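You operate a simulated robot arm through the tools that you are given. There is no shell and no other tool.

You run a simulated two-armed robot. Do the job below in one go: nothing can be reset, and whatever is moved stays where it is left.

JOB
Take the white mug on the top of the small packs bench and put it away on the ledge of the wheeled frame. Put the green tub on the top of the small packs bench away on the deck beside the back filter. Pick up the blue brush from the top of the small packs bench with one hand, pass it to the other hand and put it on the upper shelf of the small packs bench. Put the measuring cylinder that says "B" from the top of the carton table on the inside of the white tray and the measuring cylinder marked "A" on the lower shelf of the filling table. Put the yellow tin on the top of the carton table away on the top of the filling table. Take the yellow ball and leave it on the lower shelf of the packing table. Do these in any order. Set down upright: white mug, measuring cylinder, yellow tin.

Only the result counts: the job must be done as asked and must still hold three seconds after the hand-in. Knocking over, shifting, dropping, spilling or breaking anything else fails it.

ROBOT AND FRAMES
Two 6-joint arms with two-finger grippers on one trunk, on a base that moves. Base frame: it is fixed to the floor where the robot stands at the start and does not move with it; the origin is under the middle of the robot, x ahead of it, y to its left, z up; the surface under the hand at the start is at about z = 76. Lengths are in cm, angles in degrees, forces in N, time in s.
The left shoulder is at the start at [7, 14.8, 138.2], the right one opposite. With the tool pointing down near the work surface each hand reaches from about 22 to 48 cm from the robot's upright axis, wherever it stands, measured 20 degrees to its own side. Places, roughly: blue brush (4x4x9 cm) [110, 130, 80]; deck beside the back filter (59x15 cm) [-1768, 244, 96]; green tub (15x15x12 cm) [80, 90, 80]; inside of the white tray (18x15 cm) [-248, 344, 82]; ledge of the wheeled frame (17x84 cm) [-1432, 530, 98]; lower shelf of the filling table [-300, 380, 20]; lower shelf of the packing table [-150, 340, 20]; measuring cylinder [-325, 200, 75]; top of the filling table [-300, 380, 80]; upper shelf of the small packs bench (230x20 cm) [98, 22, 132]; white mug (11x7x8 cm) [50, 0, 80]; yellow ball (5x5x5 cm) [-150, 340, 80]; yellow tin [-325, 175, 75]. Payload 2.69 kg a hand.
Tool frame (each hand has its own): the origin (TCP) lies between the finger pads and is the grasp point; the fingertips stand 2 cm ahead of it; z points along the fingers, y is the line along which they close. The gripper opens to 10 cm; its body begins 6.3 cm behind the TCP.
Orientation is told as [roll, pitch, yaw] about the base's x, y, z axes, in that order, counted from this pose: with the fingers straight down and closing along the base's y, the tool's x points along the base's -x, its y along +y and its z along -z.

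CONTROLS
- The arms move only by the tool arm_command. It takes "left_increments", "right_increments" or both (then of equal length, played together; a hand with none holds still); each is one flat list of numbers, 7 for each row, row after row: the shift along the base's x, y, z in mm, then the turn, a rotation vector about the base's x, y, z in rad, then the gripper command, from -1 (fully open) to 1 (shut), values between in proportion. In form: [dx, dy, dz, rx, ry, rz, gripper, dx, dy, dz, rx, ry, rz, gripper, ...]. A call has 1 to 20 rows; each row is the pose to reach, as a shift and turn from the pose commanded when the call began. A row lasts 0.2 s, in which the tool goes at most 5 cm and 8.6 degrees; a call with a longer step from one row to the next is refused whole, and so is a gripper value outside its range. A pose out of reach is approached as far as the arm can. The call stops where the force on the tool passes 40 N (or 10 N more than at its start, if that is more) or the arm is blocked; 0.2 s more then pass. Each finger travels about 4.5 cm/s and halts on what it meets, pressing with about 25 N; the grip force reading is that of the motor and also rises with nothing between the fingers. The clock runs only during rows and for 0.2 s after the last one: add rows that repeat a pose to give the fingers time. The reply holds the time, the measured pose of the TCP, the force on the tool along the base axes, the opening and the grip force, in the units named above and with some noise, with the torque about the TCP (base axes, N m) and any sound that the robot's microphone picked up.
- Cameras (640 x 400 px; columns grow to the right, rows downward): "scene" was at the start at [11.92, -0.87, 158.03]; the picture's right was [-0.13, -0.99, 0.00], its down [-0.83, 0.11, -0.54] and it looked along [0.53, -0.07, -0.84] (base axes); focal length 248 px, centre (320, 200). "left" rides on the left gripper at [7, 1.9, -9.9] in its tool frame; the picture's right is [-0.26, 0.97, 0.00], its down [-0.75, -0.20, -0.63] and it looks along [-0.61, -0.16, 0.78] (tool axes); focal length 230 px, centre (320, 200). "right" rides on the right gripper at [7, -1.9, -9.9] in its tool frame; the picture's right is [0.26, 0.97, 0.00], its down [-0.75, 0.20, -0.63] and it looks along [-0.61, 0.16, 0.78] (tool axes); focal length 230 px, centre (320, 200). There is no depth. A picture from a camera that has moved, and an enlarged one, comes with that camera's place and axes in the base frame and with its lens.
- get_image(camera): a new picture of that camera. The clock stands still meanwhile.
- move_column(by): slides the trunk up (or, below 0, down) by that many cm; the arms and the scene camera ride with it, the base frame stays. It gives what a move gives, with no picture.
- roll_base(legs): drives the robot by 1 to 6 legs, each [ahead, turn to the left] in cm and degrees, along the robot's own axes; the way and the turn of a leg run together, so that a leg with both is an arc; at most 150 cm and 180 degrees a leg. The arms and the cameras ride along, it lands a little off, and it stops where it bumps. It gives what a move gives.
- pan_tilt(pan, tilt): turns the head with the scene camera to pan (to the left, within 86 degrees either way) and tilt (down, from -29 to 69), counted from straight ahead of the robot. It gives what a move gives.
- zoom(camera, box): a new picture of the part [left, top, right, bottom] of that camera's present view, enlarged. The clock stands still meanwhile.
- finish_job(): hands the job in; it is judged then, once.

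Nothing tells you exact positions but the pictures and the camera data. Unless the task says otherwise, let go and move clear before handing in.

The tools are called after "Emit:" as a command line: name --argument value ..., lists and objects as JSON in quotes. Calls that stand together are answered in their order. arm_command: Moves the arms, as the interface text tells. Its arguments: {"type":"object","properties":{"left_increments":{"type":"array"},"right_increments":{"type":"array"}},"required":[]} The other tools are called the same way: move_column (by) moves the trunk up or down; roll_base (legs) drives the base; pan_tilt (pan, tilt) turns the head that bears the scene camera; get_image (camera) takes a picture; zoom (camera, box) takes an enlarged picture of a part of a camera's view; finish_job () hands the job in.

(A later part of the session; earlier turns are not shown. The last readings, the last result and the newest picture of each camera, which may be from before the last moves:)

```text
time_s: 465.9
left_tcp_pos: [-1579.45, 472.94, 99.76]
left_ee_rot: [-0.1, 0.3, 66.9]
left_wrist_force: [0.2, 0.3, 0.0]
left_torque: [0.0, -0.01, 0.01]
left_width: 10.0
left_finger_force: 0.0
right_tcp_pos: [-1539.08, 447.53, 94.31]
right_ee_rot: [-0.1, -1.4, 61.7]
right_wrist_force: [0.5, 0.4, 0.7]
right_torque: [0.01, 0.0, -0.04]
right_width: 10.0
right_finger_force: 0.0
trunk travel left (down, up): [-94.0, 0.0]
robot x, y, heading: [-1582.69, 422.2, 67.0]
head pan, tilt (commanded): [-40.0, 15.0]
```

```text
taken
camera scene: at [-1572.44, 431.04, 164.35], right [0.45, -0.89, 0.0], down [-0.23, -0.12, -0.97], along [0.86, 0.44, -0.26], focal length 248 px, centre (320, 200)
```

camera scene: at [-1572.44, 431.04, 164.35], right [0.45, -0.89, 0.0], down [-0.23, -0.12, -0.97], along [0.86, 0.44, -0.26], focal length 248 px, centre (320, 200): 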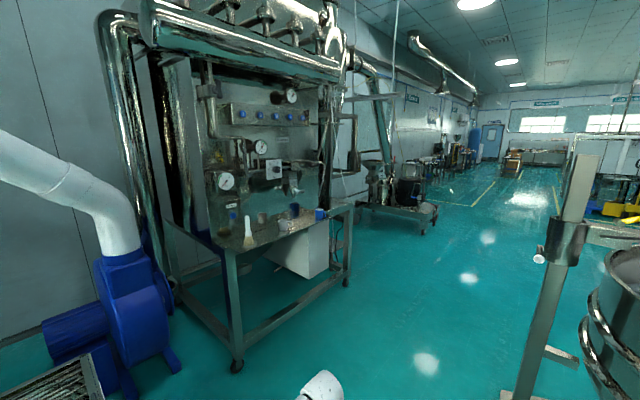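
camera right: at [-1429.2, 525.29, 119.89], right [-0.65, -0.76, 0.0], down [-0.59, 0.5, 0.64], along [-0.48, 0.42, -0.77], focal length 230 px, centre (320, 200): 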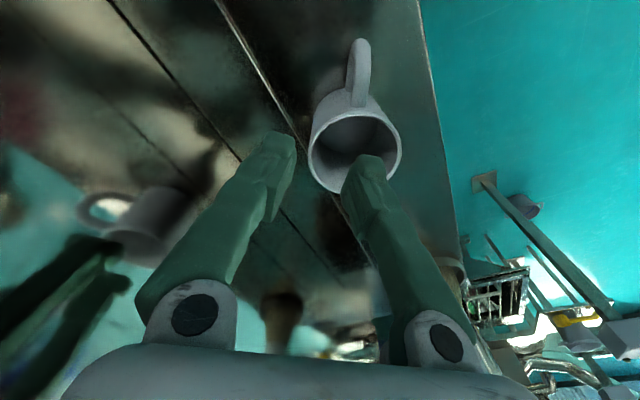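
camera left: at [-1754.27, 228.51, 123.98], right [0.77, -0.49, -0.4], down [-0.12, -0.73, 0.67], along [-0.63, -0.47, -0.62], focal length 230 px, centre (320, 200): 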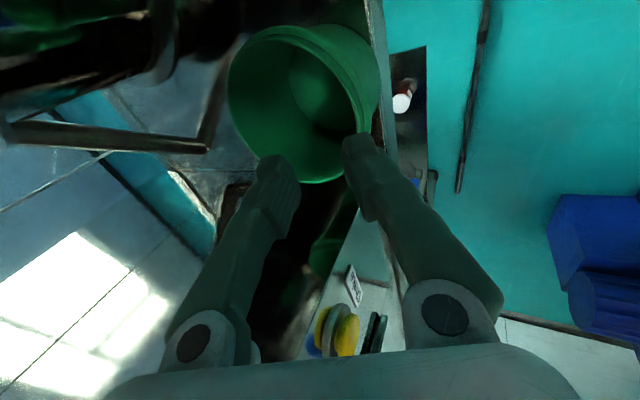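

Emit:
roll_base --legs '[[0, -58.5], [150, 0], [22, 0], [0, -25.5], [150, 0]]'

Emit:
pan_tilt --pan 0 --tilt 15

Emit:
get_image --camera "scene"

```text
time_s: 485.7
left_tcp_pos: [-1212.63, 411.83, 99.78]
left_ee_rot: [0.0, 0.3, -14.6]
left_wrist_force: [0.2, 0.5, 0.5]
left_torque: [0.0, -0.01, 0.01]
left_width: 10.01
left_finger_force: 0.0
right_tcp_pos: [-1231.81, 368.04, 94.4]
right_ee_rot: [-0.1, -1.5, -19.9]
right_wrist_force: [-0.3, -0.4, 0.5]
right_torque: [0.02, 0.0, 0.0]
right_width: 10.01
right_finger_force: 0.0
trunk travel left (down, up): [-94.0, 0.0]
robot x, y, heading: [-1263.57, 407.63, -14.8]
head pan, tilt (commanded): [-40.0, 15.0]
```

```text
time_s: 486.7
left_tcp_pos: [-1212.62, 411.86, 99.73]
left_ee_rot: [-0.2, 0.3, -14.7]
left_wrist_force: [0.2, -0.1, -1.5]
left_torque: [0.0, -0.01, -0.04]
left_width: 9.99
left_finger_force: 0.1
right_tcp_pos: [-1231.77, 368.09, 94.2]
right_ee_rot: [0.0, -1.4, -19.9]
right_wrist_force: [-0.7, 1.1, -0.1]
right_torque: [0.0, 0.0, 0.0]
right_width: 10.01
right_finger_force: 0.2
trunk travel left (down, up): [-94.0, 0.0]
robot x, y, heading: [-1263.39, 407.98, -14.9]
head pan, tilt (commanded): [0.0, 15.0]
```

```text
taken
camera scene: at [-1249.45, 404.01, 164.35], right [-0.26, -0.97, 0.0], down [-0.25, 0.07, -0.97], along [0.93, -0.25, -0.26], focal length 248 px, centre (320, 200)
```

scene: 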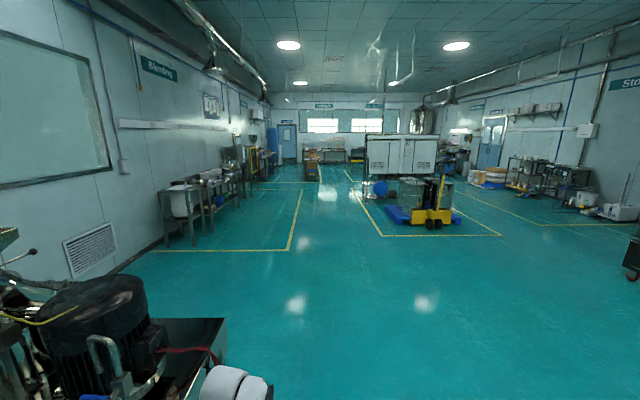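

Emit:
roll_base --legs '[[0, -4.5], [150, 0], [150, 0], [150, 0], [150, 0], [120, 0]]'

Emit:
get_image --camera "scene"

```text
time_s: 514.9
left_tcp_pos: [-661.93, 184.9, 99.93]
left_ee_rot: [-0.1, 0.2, -23.9]
left_wrist_force: [-0.2, -0.3, 0.3]
left_torque: [-0.02, 0.0, -0.01]
left_width: 9.99
left_finger_force: 0.1
right_tcp_pos: [-687.96, 145.02, 94.13]
right_ee_rot: [0.1, -1.0, -29.3]
right_wrist_force: [-1.0, -0.4, 0.7]
right_torque: [0.0, 0.01, -0.01]
right_width: 10.0
right_finger_force: 0.1
trunk travel left (down, up): [-94.0, 0.0]
robot x, y, heading: [-712.29, 188.51, -23.8]
head pan, tilt (commanded): [0.0, 15.0]
stopped in leg 5: the force on the tool passed its limit at 69 N (the readings are from after the stop); the commanded pose is now the measured one
```

```text
taken
camera scene: at [-699.65, 183.13, 164.39], right [-0.41, -0.91, 0.0], down [-0.23, 0.1, -0.97], along [0.88, -0.39, -0.26], focal length 248 px, centre (320, 200)
```

scene: 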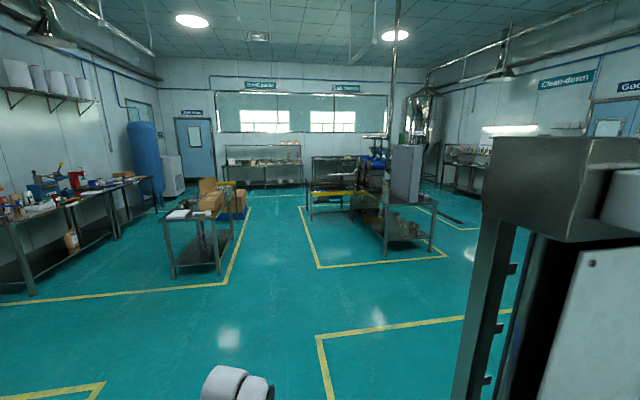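

My heading drifted and the right hand brushed the big rack. Backing straight off and steering back to the middle of the lane.

Emit:
roll_base --legs '[[-20, 0], [0, 22]]'

Emit:
get_image --camera "scene"

Emit:
get_image --camera "right"

```text
time_s: 517.7
left_tcp_pos: [-682.82, 212.4, 99.76]
left_ee_rot: [-0.1, 0.3, -1.6]
left_wrist_force: [-0.5, -0.2, 0.1]
left_torque: [0.03, 0.02, 0.02]
left_width: 10.0
left_finger_force: 0.0
right_tcp_pos: [-692.02, 165.67, 94.0]
right_ee_rot: [0.3, -1.0, -7.1]
right_wrist_force: [-0.1, 0.0, -0.1]
right_torque: [0.0, 0.02, 0.0]
right_width: 10.01
right_finger_force: 0.0
trunk travel left (down, up): [-94.0, 0.0]
robot x, y, heading: [-730.9, 197.27, -2.1]
head pan, tilt (commanded): [0.0, 15.0]
```

```text
taken
camera scene: at [-716.96, 196.52, 164.35], right [-0.03, -1.0, 0.0], down [-0.26, 0.01, -0.97], along [0.97, -0.03, -0.26], focal length 248 px, centre (320, 200)
```

scene: 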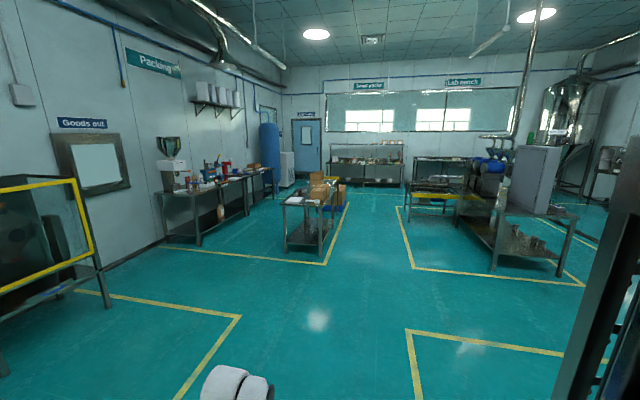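

```text
taken
camera right: at [-699.24, 164.63, 103.84], right [-0.14, 0.99, 0.0], down [0.76, 0.1, 0.64], along [0.64, 0.09, -0.77], focal length 230 px, centre (320, 200)
```

right: 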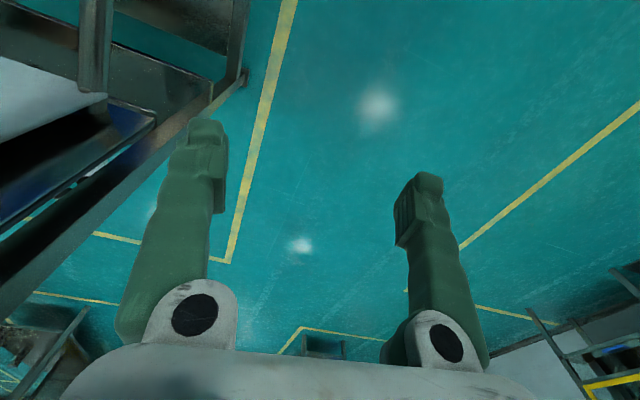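

Emit:
roll_base --legs '[[100, 0], [0, -12], [130, 0]]'

Emit:
pan_tilt --pan 25 --tilt 20

Emit:
get_image --camera "scene"

Emit:
zoom --camera "scene" --box '[220, 100, 460, 280]'

```text
time_s: 529.8
left_tcp_pos: [-455.35, 164.91, 99.93]
left_ee_rot: [-0.2, 0.4, -14.4]
left_wrist_force: [-0.1, -0.4, -0.5]
left_torque: [-0.02, 0.03, -0.01]
left_width: 10.0
left_finger_force: 0.1
right_tcp_pos: [-474.42, 121.24, 94.13]
right_ee_rot: [0.3, -1.0, -19.7]
right_wrist_force: [0.2, 0.1, 0.8]
right_torque: [0.01, 0.0, 0.0]
right_width: 10.01
right_finger_force: 0.1
trunk travel left (down, up): [-94.0, 0.0]
robot x, y, heading: [-505.96, 160.71, -14.5]
head pan, tilt (commanded): [0.0, 15.0]
```

```text
time_s: 530.7
left_tcp_pos: [-455.15, 164.82, 99.73]
left_ee_rot: [-0.1, 0.1, -14.4]
left_wrist_force: [-0.4, 0.1, 0.3]
left_torque: [-0.01, -0.03, 0.0]
left_width: 10.01
left_finger_force: 0.0
right_tcp_pos: [-474.4, 121.27, 94.07]
right_ee_rot: [0.2, -0.9, -19.7]
right_wrist_force: [-0.1, 0.3, 0.0]
right_torque: [0.0, 0.0, -0.01]
right_width: 10.02
right_finger_force: 0.0
trunk travel left (down, up): [-94.0, 0.0]
robot x, y, heading: [-505.75, 160.37, -14.3]
head pan, tilt (commanded): [25.0, 20.0]
```

```text
taken
camera scene: at [-491.92, 160.98, 163.53], right [0.18, -0.98, 0.0], down [-0.34, -0.06, -0.94], along [0.92, 0.17, -0.34], focal length 248 px, centre (320, 200)
```

scene: 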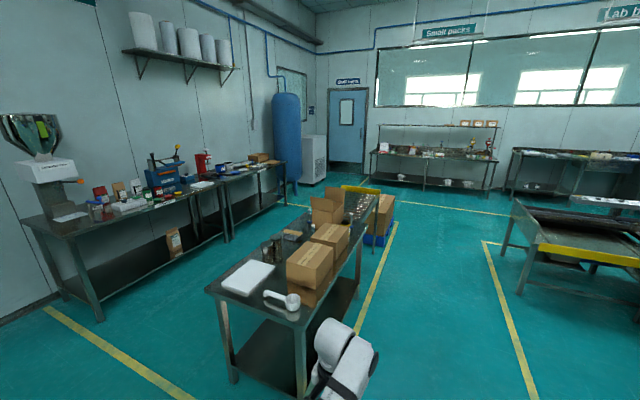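

```text
2.22 times, centred on (340, 190) of scene
camera zoom: at [-491.92, 160.98, 163.53], right [0.18, -0.98, 0.0], down [-0.34, -0.06, -0.94], along [0.92, 0.17, -0.34], focal length 550 px, centre (276, 222)
```

zoom: 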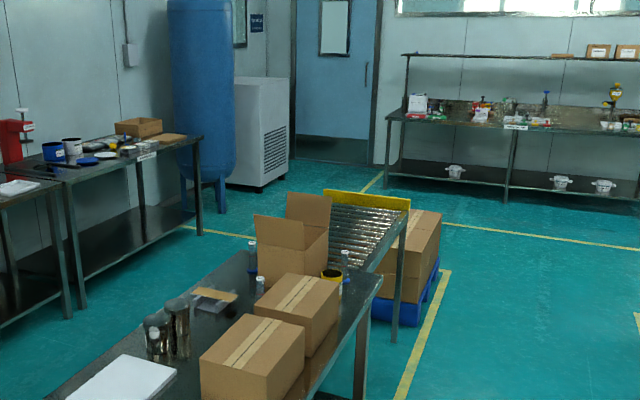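

Emit:
roll_base --legs '[[0, -6], [145, 0], [0, 95]]'

Emit:
pan_tilt --pan -10 --tilt 35

Emit:
get_image --camera "scene"

Emit:
zoom --camera "scene" --box '[200, 80, 480, 260]'

```text
time_s: 542.4
left_tcp_pos: [-376.66, 161.33, 99.81]
left_ee_rot: [0.0, 0.3, 76.1]
left_wrist_force: [0.3, 0.8, -0.6]
left_torque: [0.0, 0.03, -0.02]
left_width: 10.0
left_finger_force: 0.1
right_tcp_pos: [-333.0, 142.67, 94.05]
right_ee_rot: [0.2, -1.0, 71.0]
right_wrist_force: [-0.6, 0.8, -0.8]
right_torque: [0.02, 0.03, 0.03]
right_width: 10.0
right_finger_force: 0.0
trunk travel left (down, up): [-94.0, 0.0]
robot x, y, heading: [-371.51, 110.98, 76.3]
head pan, tilt (commanded): [25.0, 20.0]
```

```text
time_s: 543.4
left_tcp_pos: [-376.85, 161.39, 99.81]
left_ee_rot: [-0.1, 0.3, 76.2]
left_wrist_force: [0.1, -0.1, 0.2]
left_torque: [-0.01, 0.01, -0.02]
left_width: 9.98
left_finger_force: 0.0
right_tcp_pos: [-333.12, 142.75, 94.15]
right_ee_rot: [0.2, -1.0, 70.9]
right_wrist_force: [-0.1, 0.5, -0.5]
right_torque: [0.05, 0.0, -0.01]
right_width: 9.99
right_finger_force: 0.0
trunk travel left (down, up): [-94.0, 0.0]
robot x, y, heading: [-371.97, 110.78, 76.1]
head pan, tilt (commanded): [-10.0, 35.0]
```

```text
taken
camera scene: at [-367.11, 123.75, 161.15], right [0.92, -0.4, 0.0], down [-0.23, -0.52, -0.82], along [0.33, 0.75, -0.57], focal length 248 px, centre (320, 200)
```

scene: 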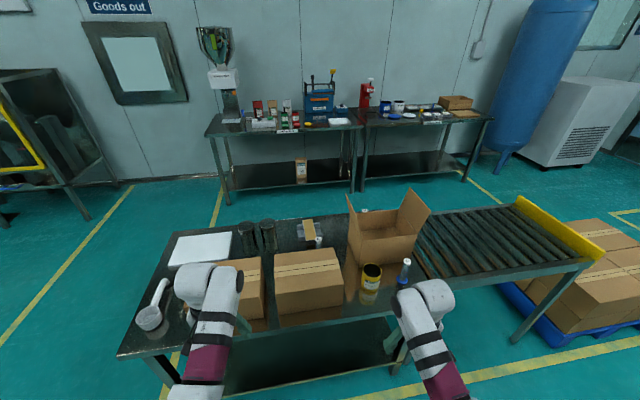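

```text
2.22 times, centred on (340, 170) of scene
camera zoom: at [-367.11, 123.75, 161.15], right [0.92, -0.4, 0.0], down [-0.23, -0.52, -0.82], along [0.33, 0.75, -0.57], focal length 550 px, centre (276, 267)
```

zoom: 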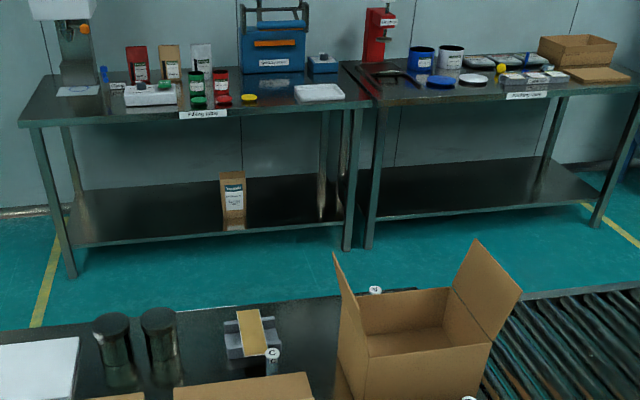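

I can see the whole group: tin at about [-323, 174], cylinder B at about [-313, 166] on the lane side, the white tray on the filling table and the yellow ball on the packing table. I raise the left hand high above the cartons and shift along for B.

Emit:
arm_command --left_increments '[3, 12, 41, 0, 0, 0, -1, 6, 24, 82, 0, 0, 0, -1, 9, 36, 123, 0, 0, 0, -1, 12, 48, 164, 0, 0, 0, -1, 15, 60, 205, 0, 0, 0, -1, 18, 72, 246, 0, 0, 0, -1, 21, 84, 287, 0, 0, 0, -1, 24, 97, 330, 0, 0, 0, -1]'

Emit:
roll_base --legs '[[0, -90.7], [27, 0], [0, 90]]'

Emit:
pan_tilt --pan -15 --tilt 45

Emit:
get_image --camera "scene"

Emit:
zoom --camera "scene" --box '[240, 120, 440, 260]'

```text
time_s: 545.2
left_tcp_pos: [-374.09, 172.99, 133.55]
left_ee_rot: [-0.2, 0.4, 76.2]
left_wrist_force: [-0.9, -0.1, -1.4]
left_torque: [0.02, 0.03, 0.01]
left_width: 10.0
left_finger_force: 0.2
left hand out of reach, approached as far as the arm can: row 1, 2, 3, 4, 5, 6, 7, 8
right_tcp_pos: [-332.95, 142.48, 94.16]
right_ee_rot: [0.2, -1.0, 70.9]
right_wrist_force: [0.8, 0.3, -0.3]
right_torque: [0.01, -0.01, -0.03]
right_width: 10.0
right_finger_force: 0.0
trunk travel left (down, up): [-94.0, 0.0]
robot x, y, heading: [-371.89, 110.85, 76.3]
head pan, tilt (commanded): [-10.0, 35.0]
```

```text
time_s: 554.9
left_tcp_pos: [-352.09, 166.8, 133.44]
left_ee_rot: [-0.1, 0.4, 79.4]
left_wrist_force: [0.3, 0.2, -0.2]
left_torque: [0.03, 0.0, -0.01]
left_width: 10.01
left_finger_force: 0.1
right_tcp_pos: [-309.55, 138.61, 94.17]
right_ee_rot: [0.2, -1.0, 74.0]
right_wrist_force: [-0.5, 0.8, -0.9]
right_torque: [0.03, -0.03, -0.01]
right_width: 9.99
right_finger_force: 0.0
trunk travel left (down, up): [-94.0, 0.0]
robot x, y, heading: [-346.74, 104.69, 79.1]
head pan, tilt (commanded): [-10.0, 35.0]
```

```text
time_s: 555.6
left_tcp_pos: [-352.16, 166.76, 133.35]
left_ee_rot: [-0.2, 0.4, 79.3]
left_wrist_force: [-0.5, 1.1, 0.0]
left_torque: [-0.01, 0.01, -0.02]
left_width: 9.98
left_finger_force: 0.1
right_tcp_pos: [-309.44, 138.6, 94.1]
right_ee_rot: [0.2, -1.0, 74.0]
right_wrist_force: [0.7, 0.0, 0.2]
right_torque: [0.01, -0.03, 0.02]
right_width: 10.0
right_finger_force: 0.0
trunk travel left (down, up): [-94.0, 0.0]
robot x, y, heading: [-346.86, 104.61, 79.1]
head pan, tilt (commanded): [-15.0, 45.0]
```

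```text
taken
camera scene: at [-342.1, 116.94, 159.67], right [0.9, -0.43, 0.0], down [-0.31, -0.64, -0.71], along [0.31, 0.64, -0.71], focal length 248 px, centre (320, 200)
```

scene: 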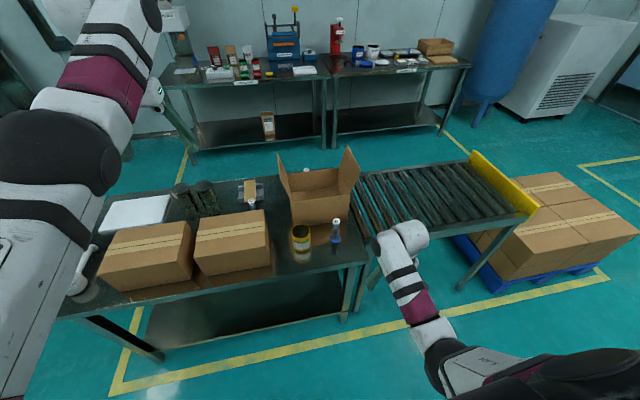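

```text
2.86 times, centred on (340, 190) of scene
camera zoom: at [-342.1, 116.94, 159.67], right [0.9, -0.43, 0.0], down [-0.31, -0.64, -0.71], along [0.31, 0.64, -0.71], focal length 707 px, centre (263, 229)
```

zoom: 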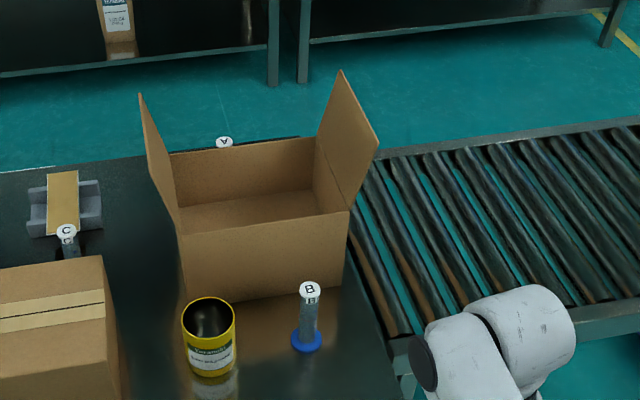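

B is at about [-309.6, 169.5], 11 cm tall; tin at about [-324, 171]; A stands behind the open box. Bringing the right hand over B.

Emit:
arm_command --right_increments '[-12, 17, 8, 0, 0, 0, -1, -24, 35, 16, 0, 0, 0, -1, -36, 52, 24, 0, 0, 0, -1, -48, 70, 30, 0, 0, 0, -1]'

Emit:
roll_base --legs '[[23.5, 0]]'

Emit:
get_image --camera "right"

Emit:
get_image --camera "scene"

```text
time_s: 556.6
left_tcp_pos: [-352.36, 166.92, 133.38]
left_ee_rot: [-0.2, 0.5, 79.3]
left_wrist_force: [-0.8, 0.4, 0.4]
left_torque: [0.02, -0.04, 0.02]
left_width: 10.01
left_finger_force: 0.0
right_tcp_pos: [-314.48, 145.84, 97.23]
right_ee_rot: [0.1, -0.9, 74.0]
right_wrist_force: [-0.7, 0.3, 0.6]
right_torque: [0.02, -0.03, 0.0]
right_width: 10.02
right_finger_force: 0.1
trunk travel left (down, up): [-94.0, 0.0]
robot x, y, heading: [-346.74, 104.58, 79.1]
head pan, tilt (commanded): [-15.0, 45.0]
```

```text
time_s: 558.3
left_tcp_pos: [-348.25, 188.85, 133.86]
left_ee_rot: [-0.2, 0.0, 79.5]
left_wrist_force: [-0.6, -0.8, -0.2]
left_torque: [0.1, -0.03, 0.02]
left_width: 10.03
left_finger_force: 0.0
right_tcp_pos: [-310.28, 168.06, 97.49]
right_ee_rot: [0.2, -1.4, 74.2]
right_wrist_force: [-0.1, 0.1, 0.3]
right_torque: [0.03, -0.02, 0.0]
right_width: 9.99
right_finger_force: 0.1
trunk travel left (down, up): [-94.0, 0.0]
robot x, y, heading: [-342.1, 127.51, 79.2]
head pan, tilt (commanded): [-15.0, 45.0]
```

```text
taken
camera right: at [-310.37, 160.57, 107.26], right [-1.0, 0.02, 0.0], down [0.01, 0.76, 0.65], along [0.01, 0.65, -0.76], focal length 230 px, centre (320, 200)
```

right: 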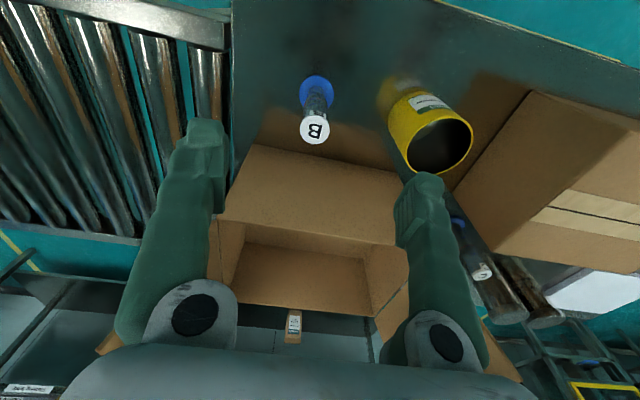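

```text
taken
camera scene: at [-338.03, 138.87, 159.75], right [0.9, -0.43, 0.0], down [-0.3, -0.63, -0.71], along [0.31, 0.64, -0.7], focal length 248 px, centre (320, 200)
```

scene: 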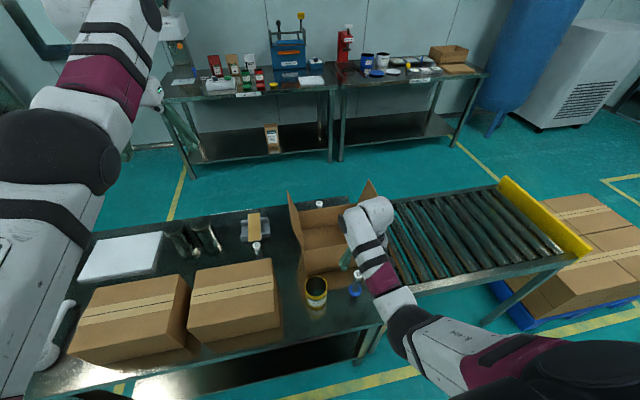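

Emit:
arm_command --right_increments '[6, 14, 0, 0, 0, 0, -0.2, 6, 14, -40, 0, 0, 0, -0.2, 6, 14, -75, 0, 0, 0, -0.2, 6, 14, -75, 0, 0, 0, -0.2]'

Emit:
get_image --camera "right"

```text
time_s: 559.3
left_tcp_pos: [-348.2, 189.76, 133.25]
left_ee_rot: [-0.1, 0.5, 79.5]
left_wrist_force: [0.5, -0.4, 0.2]
left_torque: [-0.02, 0.01, 0.02]
left_width: 9.99
left_finger_force: 0.0
right_tcp_pos: [-309.68, 170.09, 89.63]
right_ee_rot: [0.1, -0.9, 74.2]
right_wrist_force: [-1.0, 0.1, 0.3]
right_torque: [-0.03, 0.0, 0.02]
right_width: 5.98
right_finger_force: 0.0
trunk travel left (down, up): [-94.0, 0.0]
robot x, y, heading: [-342.22, 127.66, 79.4]
head pan, tilt (commanded): [-15.0, 45.0]
```

```text
taken
camera right: at [-309.8, 162.75, 99.31], right [-1.0, 0.01, 0.0], down [0.01, 0.77, 0.64], along [0.01, 0.64, -0.77], focal length 230 px, centre (320, 200)
```

right: 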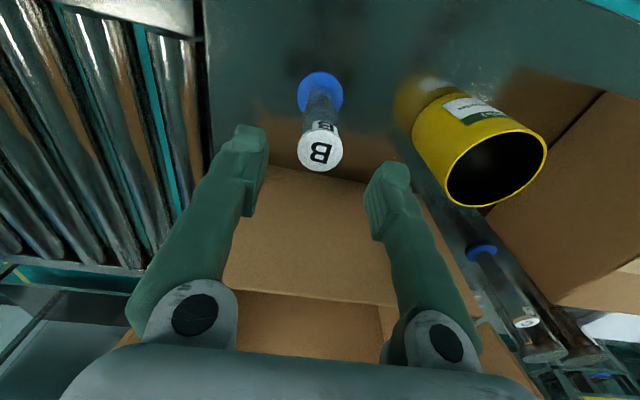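

Emit:
arm_command --right_increments '[0, -6, -25, 0, 0, 0, -0.2, 0, -6, -50, 0, 0, 0, -0.2, 0, -6, -74, 0, 0, 0, -0.2, 0, -6, -74, 0, 0, 0, 0.4, 0, -6, -74, 0, 0, 0, 1, 0, -6, -74, 0, 0, 0, 1, 0, -6, -74, 0, 0, 0, 1, 0, -6, -74, 0, 0, 0, 1]'

Emit:
get_image --camera "right"

```text
time_s: 561.1
left_tcp_pos: [-348.05, 189.65, 133.42]
left_ee_rot: [-0.1, 0.3, 79.5]
left_wrist_force: [0.7, 0.1, 0.6]
left_torque: [-0.01, -0.03, -0.01]
left_width: 9.98
left_finger_force: 0.0
right_tcp_pos: [-309.65, 169.35, 82.43]
right_ee_rot: [0.2, -1.0, 74.2]
right_wrist_force: [0.0, 0.5, -0.2]
right_torque: [-0.01, -0.03, -0.01]
right_width: 2.58
right_finger_force: 25.0
trunk travel left (down, up): [-94.0, 0.0]
robot x, y, heading: [-342.49, 127.65, 79.3]
head pan, tilt (commanded): [-15.0, 45.0]
```

```text
taken
camera right: at [-309.68, 161.93, 92.18], right [-1.0, 0.02, 0.0], down [0.01, 0.77, 0.64], along [0.01, 0.64, -0.77], focal length 230 px, centre (320, 200)
```

right: 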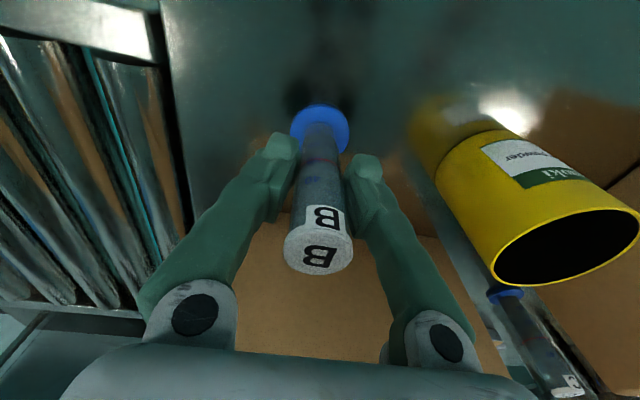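

B is held. Lifting it, backing out, and shifting along so the left hand can take the tin.

Emit:
arm_command --right_increments '[0, 0, 30, 0, 0, 0, 1, 0, 0, 70, 0, 0, 0, 1, 0, 0, 110, 0, 0, 0, 1, 0, 0, 150, 0, 0, 0, 1]'

Emit:
roll_base --legs '[[-26, 0], [0, -93.5], [28, 0], [0, 90]]'

Emit:
arm_command --left_increments '[-3, -16, -40, 0, 0, 0, -1, -6, -32, -80, 0, 0, 0, -1, -9, -48, -120, 0, 0, 0, -1, -12, -64, -160, 0, 0, 0, -1, -15, -80, -200, 0, 0, 0, -1, -18, -96, -240, 0, 0, 0, -1, -21, -112, -280, 0, 0, 0, -1, -24, -124, -315, 0, 0, 0, -1, -25, -128, -350, 0, 0, 0, -1]'

Emit:
pan_tilt --pan 12 --tilt 45

Emit:
get_image --camera "scene"

Emit:
get_image --camera "right"

```text
time_s: 562.1
left_tcp_pos: [-348.02, 189.66, 133.56]
left_ee_rot: [-0.1, 0.3, 79.5]
left_wrist_force: [-0.5, 0.3, 0.3]
left_torque: [0.0, -0.03, -0.01]
left_width: 10.02
left_finger_force: 0.0
right_tcp_pos: [-309.39, 169.3, 97.14]
right_ee_rot: [0.3, -1.0, 74.1]
right_wrist_force: [-0.4, 0.1, -0.9]
right_torque: [0.01, -0.02, -0.01]
right_width: 2.57
right_finger_force: 25.1
trunk travel left (down, up): [-94.0, 0.0]
robot x, y, heading: [-342.08, 127.28, 79.4]
head pan, tilt (commanded): [-15.0, 45.0]
```

```text
time_s: 573.5
left_tcp_pos: [-322.8, 156.5, 133.47]
left_ee_rot: [-0.1, 0.4, 76.5]
left_wrist_force: [0.1, 0.5, -0.1]
left_torque: [0.01, 0.02, 0.0]
left_width: 10.0
left_finger_force: 0.0
right_tcp_pos: [-285.15, 134.3, 97.19]
right_ee_rot: [0.2, -0.9, 71.2]
right_wrist_force: [1.2, 0.4, -1.4]
right_torque: [0.01, 0.04, 0.01]
right_width: 2.57
right_finger_force: 24.9
trunk travel left (down, up): [-94.0, 0.0]
robot x, y, heading: [-320.19, 94.24, 76.5]
head pan, tilt (commanded): [-15.0, 45.0]
```

```text
time_s: 575.5
left_tcp_pos: [-325.43, 143.67, 98.38]
left_ee_rot: [-0.1, 0.4, 76.4]
left_wrist_force: [-0.1, 0.3, 0.4]
left_torque: [-0.01, 0.02, 0.02]
left_width: 9.99
left_finger_force: 0.1
left hand out of reach, approached as far as the arm can: row 1, 2, 3, 4, 5, 6, 7
right_tcp_pos: [-285.2, 134.39, 97.19]
right_ee_rot: [0.3, -0.9, 71.2]
right_wrist_force: [-0.3, 0.4, -0.4]
right_torque: [-0.02, -0.01, 0.0]
right_width: 2.55
right_finger_force: 25.2
trunk travel left (down, up): [-94.0, 0.0]
robot x, y, heading: [-320.37, 93.77, 76.5]
head pan, tilt (commanded): [-15.0, 45.0]
```

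```text
time_s: 576.4
left_tcp_pos: [-325.23, 143.78, 98.46]
left_ee_rot: [-0.1, 0.4, 76.5]
left_wrist_force: [-0.1, -0.7, -0.4]
left_torque: [0.0, -0.01, 0.0]
left_width: 9.97
left_finger_force: 0.0
right_tcp_pos: [-285.26, 134.28, 97.26]
right_ee_rot: [0.1, -0.9, 71.2]
right_wrist_force: [-0.3, 0.2, -1.2]
right_torque: [0.0, 0.01, 0.0]
right_width: 2.56
right_finger_force: 25.3
trunk travel left (down, up): [-94.0, 0.0]
robot x, y, heading: [-319.66, 94.05, 76.5]
head pan, tilt (commanded): [12.0, 45.0]
```

```text
taken
camera scene: at [-318.84, 107.23, 159.67], right [1.0, -0.03, 0.0], down [-0.02, -0.71, -0.71], along [0.02, 0.71, -0.71], focal length 248 px, centre (320, 200)
```

scene: 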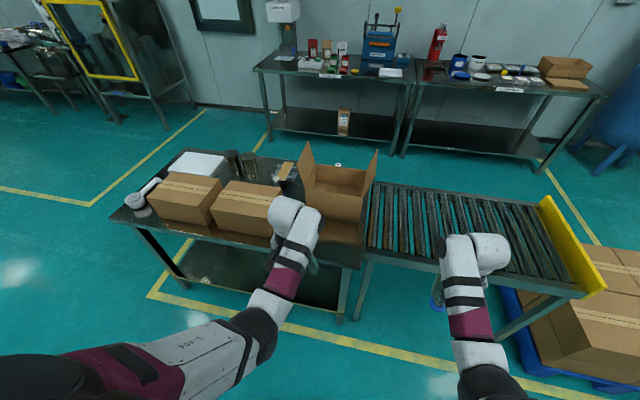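

```text
taken
camera right: at [-285.71, 126.85, 107.02], right [-1.0, 0.07, 0.0], down [0.05, 0.76, 0.64], along [0.04, 0.64, -0.77], focal length 230 px, centre (320, 200)
```

right: 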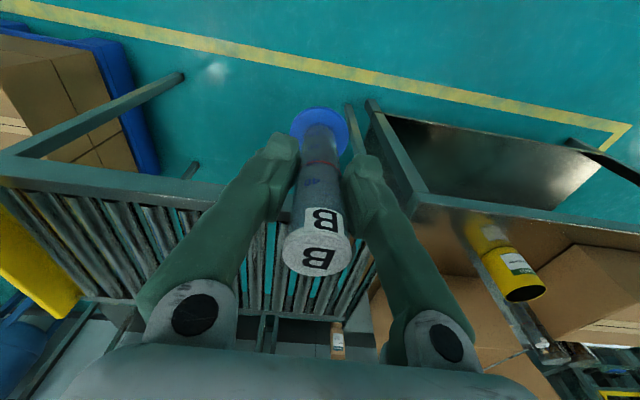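

Emit:
arm_command --left_increments '[-5, 1, 0, 0, 0, 0.145, -1, -10, 2, 0, 0, 0, 0.29, -1, -15, 4, 0, 0, 0, 0.435, -1, -20, 5, 0, 0, 0, 0.58, -1, -25, 6, 0, 0, 0, 0.725, -1, -30, 7, 0, 0, 0, 0.87, -1, -35, 8, 0, 0, 0, 1.015, -1, -40, 9, 0, 0, 0, 1.16, -1, -45, 11, 0, 0, 0, 1.305, -1, -49, 12, 0, 0, 0, 1.45, -1, -49, 12, 0, 0, 0, 1.57, -1]'

Emit:
roll_base --legs '[[22, 0]]'

Emit:
get_image --camera "left"

Emit:
get_image --camera "scene"

```text
time_s: 578.8
left_tcp_pos: [-330.23, 144.93, 98.46]
left_ee_rot: [-0.1, 0.4, 166.6]
left_wrist_force: [-0.2, 0.5, -0.3]
left_torque: [0.0, 0.01, -0.02]
left_width: 10.01
left_finger_force: 0.0
right_tcp_pos: [-285.15, 134.23, 97.22]
right_ee_rot: [0.2, -0.9, 71.2]
right_wrist_force: [-0.6, 1.1, -2.0]
right_torque: [0.01, -0.02, 0.03]
right_width: 2.55
right_finger_force: 24.8
trunk travel left (down, up): [-94.0, 0.0]
robot x, y, heading: [-320.36, 93.99, 76.8]
head pan, tilt (commanded): [12.0, 45.0]
```

```text
time_s: 580.5
left_tcp_pos: [-325.05, 165.85, 98.73]
left_ee_rot: [-0.2, 0.4, 166.3]
left_wrist_force: [-0.2, 0.4, -0.4]
left_torque: [0.07, 0.02, -0.02]
left_width: 9.98
left_finger_force: 0.0
right_tcp_pos: [-280.19, 155.22, 97.49]
right_ee_rot: [0.2, -1.3, 71.1]
right_wrist_force: [0.1, -0.3, -0.8]
right_torque: [0.01, -0.01, 0.01]
right_width: 2.57
right_finger_force: 24.8
trunk travel left (down, up): [-94.0, 0.0]
robot x, y, heading: [-315.28, 115.33, 76.3]
head pan, tilt (commanded): [12.0, 45.0]
```

```text
taken
camera left: at [-319.01, 162.3, 108.48], right [-0.48, -0.88, -0.01], down [-0.69, 0.37, 0.63], along [-0.55, 0.3, -0.78], focal length 230 px, centre (320, 200)
```

left: 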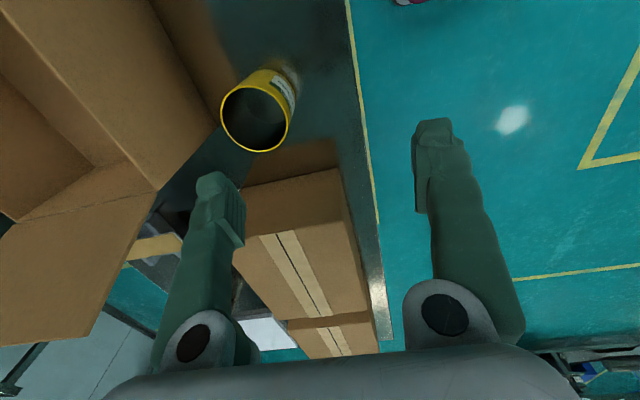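

```text
taken
camera scene: at [-313.88, 127.93, 159.72], right [1.0, -0.03, 0.0], down [-0.02, -0.7, -0.71], along [0.02, 0.71, -0.7], focal length 248 px, centre (320, 200)
```

scene: 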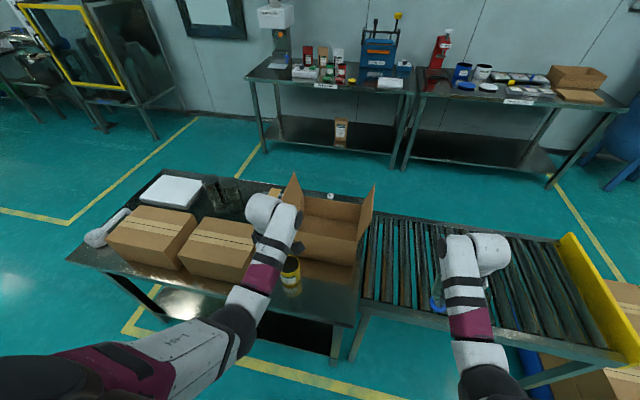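

Emit:
arm_command --left_increments '[7, 13, 0, 0, 0, 0, -0.3, 14, 25, -20, 0, 0, 0, 0.3, 14, 25, -60, 0, 0, 0, 0.3, 14, 25, -60, 0, 0, 0, 0.3]'

Emit:
get_image --camera "left"

```text
time_s: 581.5
left_tcp_pos: [-323.8, 168.71, 92.29]
left_ee_rot: [-0.1, 0.5, 166.4]
left_wrist_force: [-0.4, 0.2, -0.4]
left_torque: [-0.03, -0.01, 0.02]
left_width: 3.49
left_finger_force: 0.1
right_tcp_pos: [-280.04, 155.48, 97.17]
right_ee_rot: [0.2, -0.8, 71.2]
right_wrist_force: [-0.4, 0.9, -1.0]
right_torque: [0.0, -0.01, -0.01]
right_width: 2.55
right_finger_force: 25.0
trunk travel left (down, up): [-94.0, 0.0]
robot x, y, heading: [-315.24, 115.58, 76.5]
head pan, tilt (commanded): [12.0, 45.0]
```

```text
taken
camera left: at [-317.61, 165.23, 102.16], right [-0.48, -0.88, 0.0], down [-0.69, 0.37, 0.62], along [-0.55, 0.3, -0.78], focal length 230 px, centre (320, 200)
```

left: 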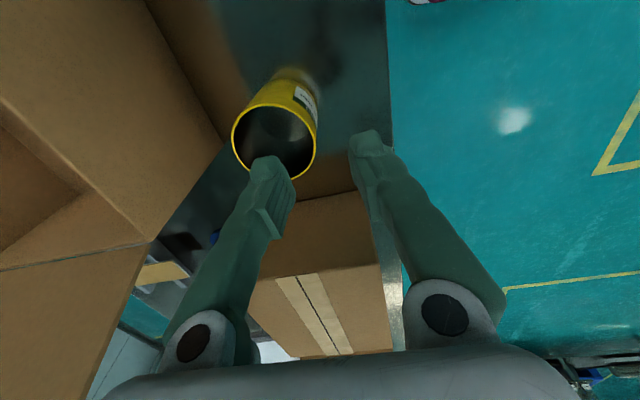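

Emit:
arm_command --left_increments '[0, 0, -30, 0, 0, 0, 0.3, 0, 0, -62, 0, 0, 0, 0.3, 0, 0, -62, 0, 0, 0, 0.3]'

Emit:
get_image --camera "left"

Emit:
zoom --camera "scene" --box '[220, 180, 380, 310]'

```text
time_s: 582.2
left_tcp_pos: [-323.66, 168.73, 86.33]
left_ee_rot: [-0.3, 0.4, 166.5]
left_wrist_force: [-0.1, -0.1, 0.6]
left_torque: [0.0, 0.02, -0.01]
left_width: 3.49
left_finger_force: 0.0
right_tcp_pos: [-280.13, 155.44, 97.14]
right_ee_rot: [0.2, -1.0, 71.1]
right_wrist_force: [-0.6, -1.2, -1.8]
right_torque: [0.0, 0.02, 0.0]
right_width: 2.57
right_finger_force: 25.5
trunk travel left (down, up): [-94.0, 0.0]
robot x, y, heading: [-315.36, 115.32, 76.5]
head pan, tilt (commanded): [12.0, 45.0]
```

```text
taken
camera left: at [-317.57, 165.25, 96.23], right [-0.48, -0.88, 0.0], down [-0.69, 0.37, 0.63], along [-0.55, 0.3, -0.78], focal length 230 px, centre (320, 200)
```

left: 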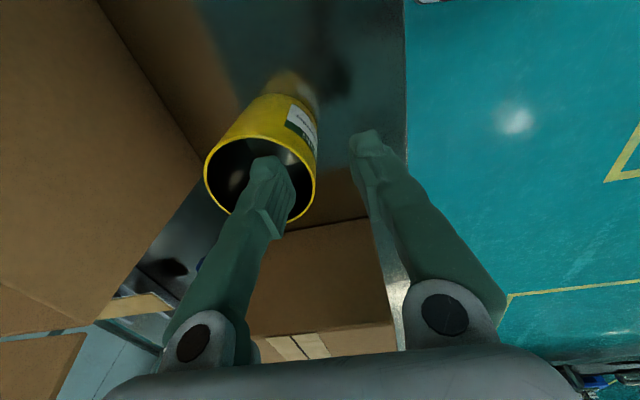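

```text
3.08 times, centred on (300, 245) of scene
camera zoom: at [-313.71, 128.47, 159.67], right [1.0, -0.03, 0.0], down [-0.02, -0.71, -0.71], along [0.02, 0.71, -0.71], focal length 762 px, centre (382, 62)
```

zoom: 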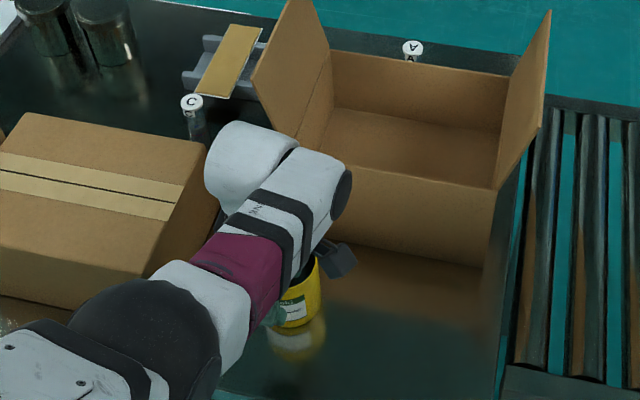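

Emit:
arm_command --left_increments '[0, 0, -20, 0, 0, 0, 0.3, 0, 0, -40, 0, 0, 0, 0.3, 0, 0, -40, 0, 0, 0, 0.6, 0, 0, -40, 0, 0, 0, 1, 0, 0, -40, 0, 0, 0, 1, 0, 0, -40, 0, 0, 0, 1, 0, 0, -40, 0, 0, 0, 1]'

Emit:
get_image --camera "left"

```text
time_s: 583.9
left_tcp_pos: [-324.74, 167.36, 83.83]
left_ee_rot: [-0.3, 0.3, 166.4]
left_wrist_force: [0.7, -1.8, 24.2]
left_torque: [-0.02, -0.01, 0.04]
left_width: 0.56
left_finger_force: 25.1
left hand out of reach, approached as far as the arm can: row 1, 2, 3, 4, 5, 6, 7
right_tcp_pos: [-279.99, 155.18, 97.25]
right_ee_rot: [0.2, -1.2, 71.2]
right_wrist_force: [0.0, -0.6, -2.0]
right_torque: [-0.02, -0.01, -0.01]
right_width: 2.57
right_finger_force: 25.2
trunk travel left (down, up): [-94.0, 0.0]
robot x, y, heading: [-315.19, 115.49, 76.4]
head pan, tilt (commanded): [12.0, 45.0]
```

```text
taken
camera left: at [-318.63, 163.81, 93.7], right [-0.48, -0.88, -0.01], down [-0.69, 0.37, 0.63], along [-0.55, 0.31, -0.78], focal length 230 px, centre (320, 200)
```

left: 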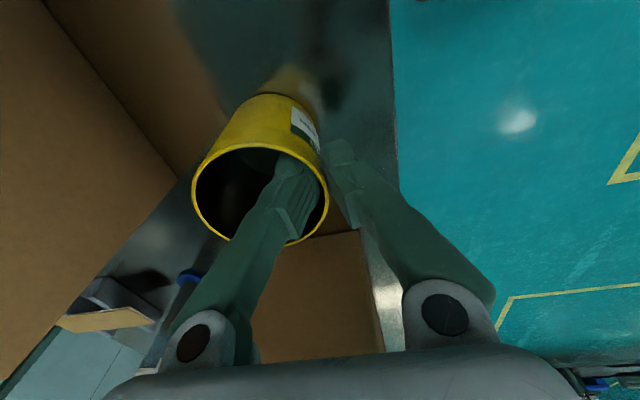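

Emit:
arm_command --left_increments '[0, 0, 10, 0, 0, 0, 1, 0, 0, 30, 0, 0, 0, 1, 0, 0, 60, 0, 0, 0, 1, 0, 0, 100, 0, 0, 0, 1, 0, 0, 140, 0, 0, 0, 1]'

Emit:
get_image --camera "left"

Emit:
zoom --camera "scene" --box '[220, 160, 380, 290]'

```text
time_s: 585.0
left_tcp_pos: [-323.43, 173.94, 93.14]
left_ee_rot: [0.1, 0.5, 166.4]
left_wrist_force: [0.3, -0.3, -0.5]
left_torque: [-0.05, 0.04, -0.02]
left_width: 0.59
left_finger_force: 25.0
left hand out of reach, approached as far as the arm can: row 1, 2, 3, 4, 5
right_tcp_pos: [-280.03, 155.55, 97.28]
right_ee_rot: [0.1, -0.9, 71.1]
right_wrist_force: [0.9, 0.2, -0.7]
right_torque: [0.0, 0.0, 0.0]
right_width: 2.57
right_finger_force: 24.6
trunk travel left (down, up): [-94.0, 0.0]
robot x, y, heading: [-315.11, 115.49, 76.5]
head pan, tilt (commanded): [12.0, 45.0]
```

```text
taken
camera left: at [-317.34, 170.41, 103.02], right [-0.48, -0.88, 0.0], down [-0.69, 0.37, 0.62], along [-0.55, 0.3, -0.78], focal length 230 px, centre (320, 200)
```

left: 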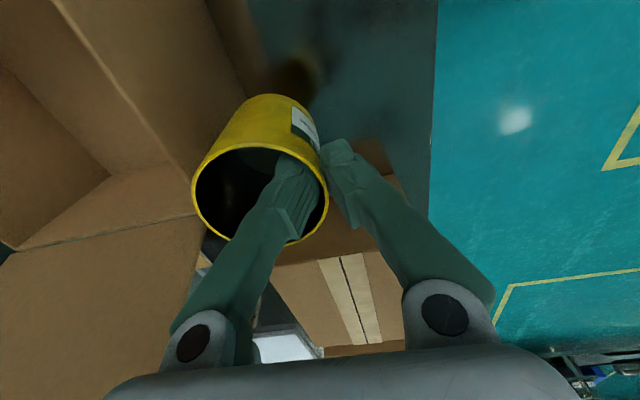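

```text
3.08 times, centred on (300, 225) of scene
camera zoom: at [-313.69, 128.58, 159.65], right [1.0, -0.03, 0.0], down [-0.02, -0.71, -0.71], along [0.02, 0.71, -0.71], focal length 762 px, centre (382, 123)
```

zoom: 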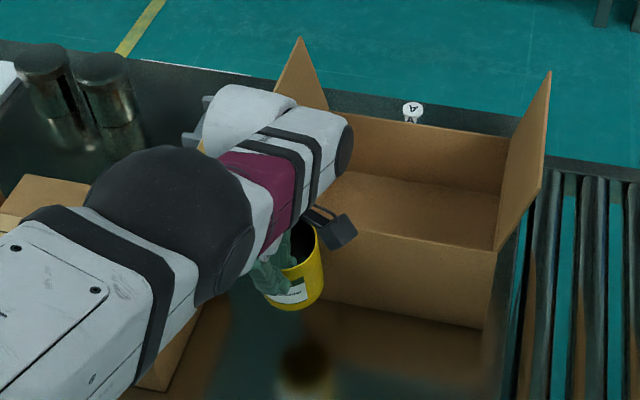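

Emit:
arm_command --left_increments '[-3, -15, 10, 0, 0, 0, 1, -7, -30, 20, 0, 0, 0, 1, -10, -45, 30, 0, 0, 0, 1, -14, -60, 40, 0, 0, 0, 1]'

Emit:
zoom --camera "scene" --box '[220, 160, 380, 290]'

```text
time_s: 586.0
left_tcp_pos: [-325.05, 167.97, 97.08]
left_ee_rot: [0.0, 0.4, 166.4]
left_wrist_force: [-0.4, -0.2, 0.0]
left_torque: [-0.04, 0.01, -0.03]
left_width: 0.58
left_finger_force: 24.7
left hand out of reach, approached as far as the arm can: row 1, 2
right_tcp_pos: [-280.1, 155.48, 97.27]
right_ee_rot: [0.2, -1.0, 71.2]
right_wrist_force: [-0.2, -0.3, -1.2]
right_torque: [0.02, -0.03, -0.01]
right_width: 2.56
right_finger_force: 24.6
trunk travel left (down, up): [-94.0, 0.0]
robot x, y, heading: [-315.25, 115.51, 76.4]
head pan, tilt (commanded): [12.0, 45.0]
```

```text
3.08 times, centred on (300, 225) of scene
camera zoom: at [-313.71, 128.51, 159.67], right [1.0, -0.03, 0.0], down [-0.02, -0.71, -0.71], along [0.02, 0.71, -0.71], focal length 762 px, centre (382, 123)
```

zoom: 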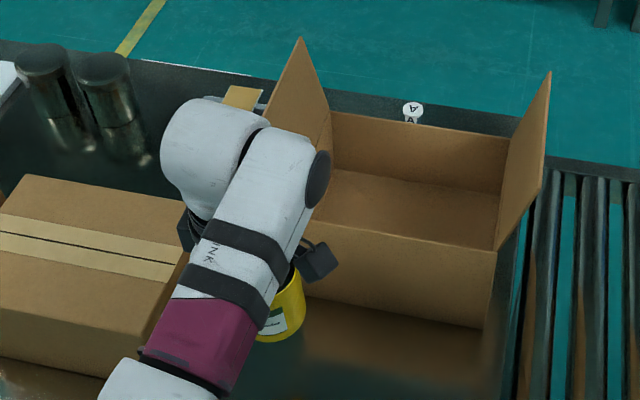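

Tin and B are both in hand. Driving round the left end of the carton table into the aisle by the filling table.

Emit:
roll_base --legs '[[-24, 0], [0, 89], [150, 0], [20, 0], [0, -90]]'

Emit:
pan_tilt --pan 0 --tilt 25

Emit:
get_image --camera "scene"

Emit:
get_image --camera "left"

```text
time_s: 603.6
left_tcp_pos: [-498.62, 182.67, 97.14]
left_ee_rot: [-0.1, 0.4, 169.1]
left_wrist_force: [0.7, 0.4, -1.5]
left_torque: [0.0, 0.0, 0.01]
left_width: 0.58
left_finger_force: 24.6
right_tcp_pos: [-453.15, 172.2, 97.24]
right_ee_rot: [0.2, -0.9, 73.8]
right_wrist_force: [-0.6, -0.4, -0.8]
right_torque: [-0.01, 0.03, -0.02]
right_width: 2.57
right_finger_force: 25.2
trunk travel left (down, up): [-94.0, 0.0]
robot x, y, heading: [-486.13, 130.63, 78.9]
head pan, tilt (commanded): [12.0, 45.0]
```

```text
time_s: 604.5
left_tcp_pos: [-498.6, 182.59, 97.08]
left_ee_rot: [-0.1, 0.5, 169.1]
left_wrist_force: [0.5, 0.4, -1.0]
left_torque: [-0.03, -0.01, 0.0]
left_width: 0.61
left_finger_force: 25.2
right_tcp_pos: [-453.09, 172.19, 97.09]
right_ee_rot: [0.3, -1.0, 73.8]
right_wrist_force: [-0.3, 0.4, -1.0]
right_torque: [-0.02, -0.01, 0.0]
right_width: 2.58
right_finger_force: 25.5
trunk travel left (down, up): [-94.0, 0.0]
robot x, y, heading: [-486.4, 130.74, 78.9]
head pan, tilt (commanded): [0.0, 25.0]
```

```text
taken
camera scene: at [-483.51, 144.61, 162.71], right [0.98, -0.19, 0.0], down [-0.08, -0.42, -0.91], along [0.17, 0.89, -0.42], focal length 248 px, centre (320, 200)
```

scene: 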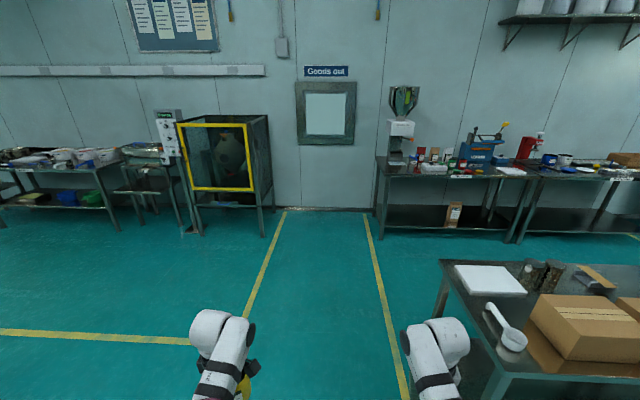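

```text
taken
camera left: at [-492.26, 179.37, 106.94], right [-0.44, -0.9, 0.0], down [-0.7, 0.34, 0.63], along [-0.56, 0.28, -0.78], focal length 230 px, centre (320, 200)
```

left: 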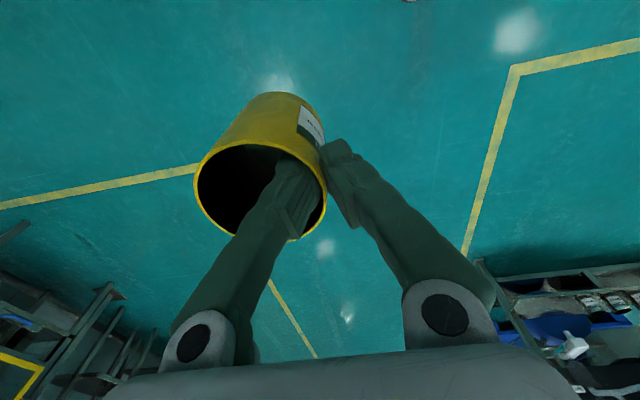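

Emit:
roll_base --legs '[[150, 0], [38, 0], [0, -93], [125, 0]]'

Emit:
pan_tilt --pan 70 --tilt 30

Emit:
get_image --camera "scene"

Emit:
zoom --camera "scene" --box '[180, 80, 500, 260]'

```text
time_s: 623.7
left_tcp_pos: [-279.72, 306.18, 97.07]
left_ee_rot: [-0.1, 0.4, 80.0]
left_wrist_force: [-1.1, -0.6, -0.2]
left_torque: [-0.03, 0.03, 0.02]
left_width: 0.6
left_finger_force: 25.7
right_tcp_pos: [-289.4, 260.29, 97.23]
right_ee_rot: [0.2, -0.8, -15.4]
right_wrist_force: [0.4, 0.1, -1.5]
right_torque: [0.0, 0.0, 0.01]
right_width: 2.55
right_finger_force: 25.0
trunk travel left (down, up): [-94.0, 0.0]
robot x, y, heading: [-331.87, 293.23, -10.1]
head pan, tilt (commanded): [0.0, 25.0]
```

```text
time_s: 625.1
left_tcp_pos: [-279.62, 306.0, 97.04]
left_ee_rot: [-0.1, 0.4, 80.0]
left_wrist_force: [0.1, -0.1, -0.6]
left_torque: [-0.01, 0.03, -0.01]
left_width: 0.6
left_finger_force: 24.5
right_tcp_pos: [-289.36, 260.41, 97.15]
right_ee_rot: [0.2, -0.9, -15.3]
right_wrist_force: [1.0, -0.4, -0.3]
right_torque: [0.03, 0.01, 0.03]
right_width: 2.57
right_finger_force: 25.1
trunk travel left (down, up): [-94.0, 0.0]
robot x, y, heading: [-331.13, 293.06, -10.2]
head pan, tilt (commanded): [70.0, 30.0]
```

```text
taken
camera scene: at [-322.01, 299.89, 161.93], right [0.87, -0.5, 0.0], down [-0.25, -0.43, -0.87], along [0.43, 0.75, -0.5], focal length 248 px, centre (320, 200)
```

scene: 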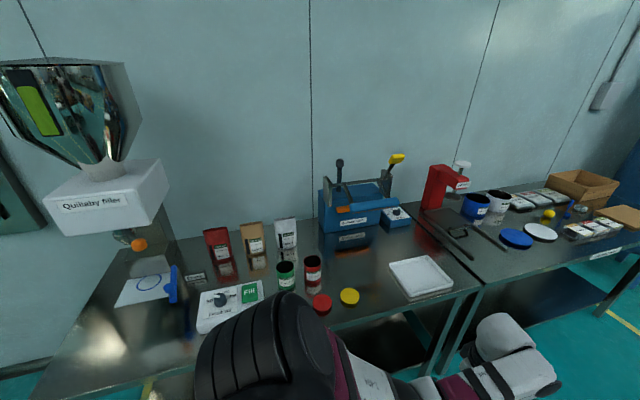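

```text
2.00 times, centred on (340, 170) of scene
camera zoom: at [-322.01, 299.89, 161.93], right [0.87, -0.5, 0.0], down [-0.25, -0.43, -0.87], along [0.43, 0.75, -0.5], focal length 495 px, centre (280, 260)
```

zoom: 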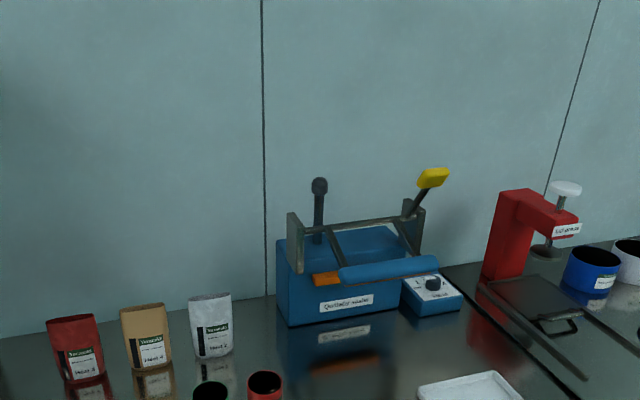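

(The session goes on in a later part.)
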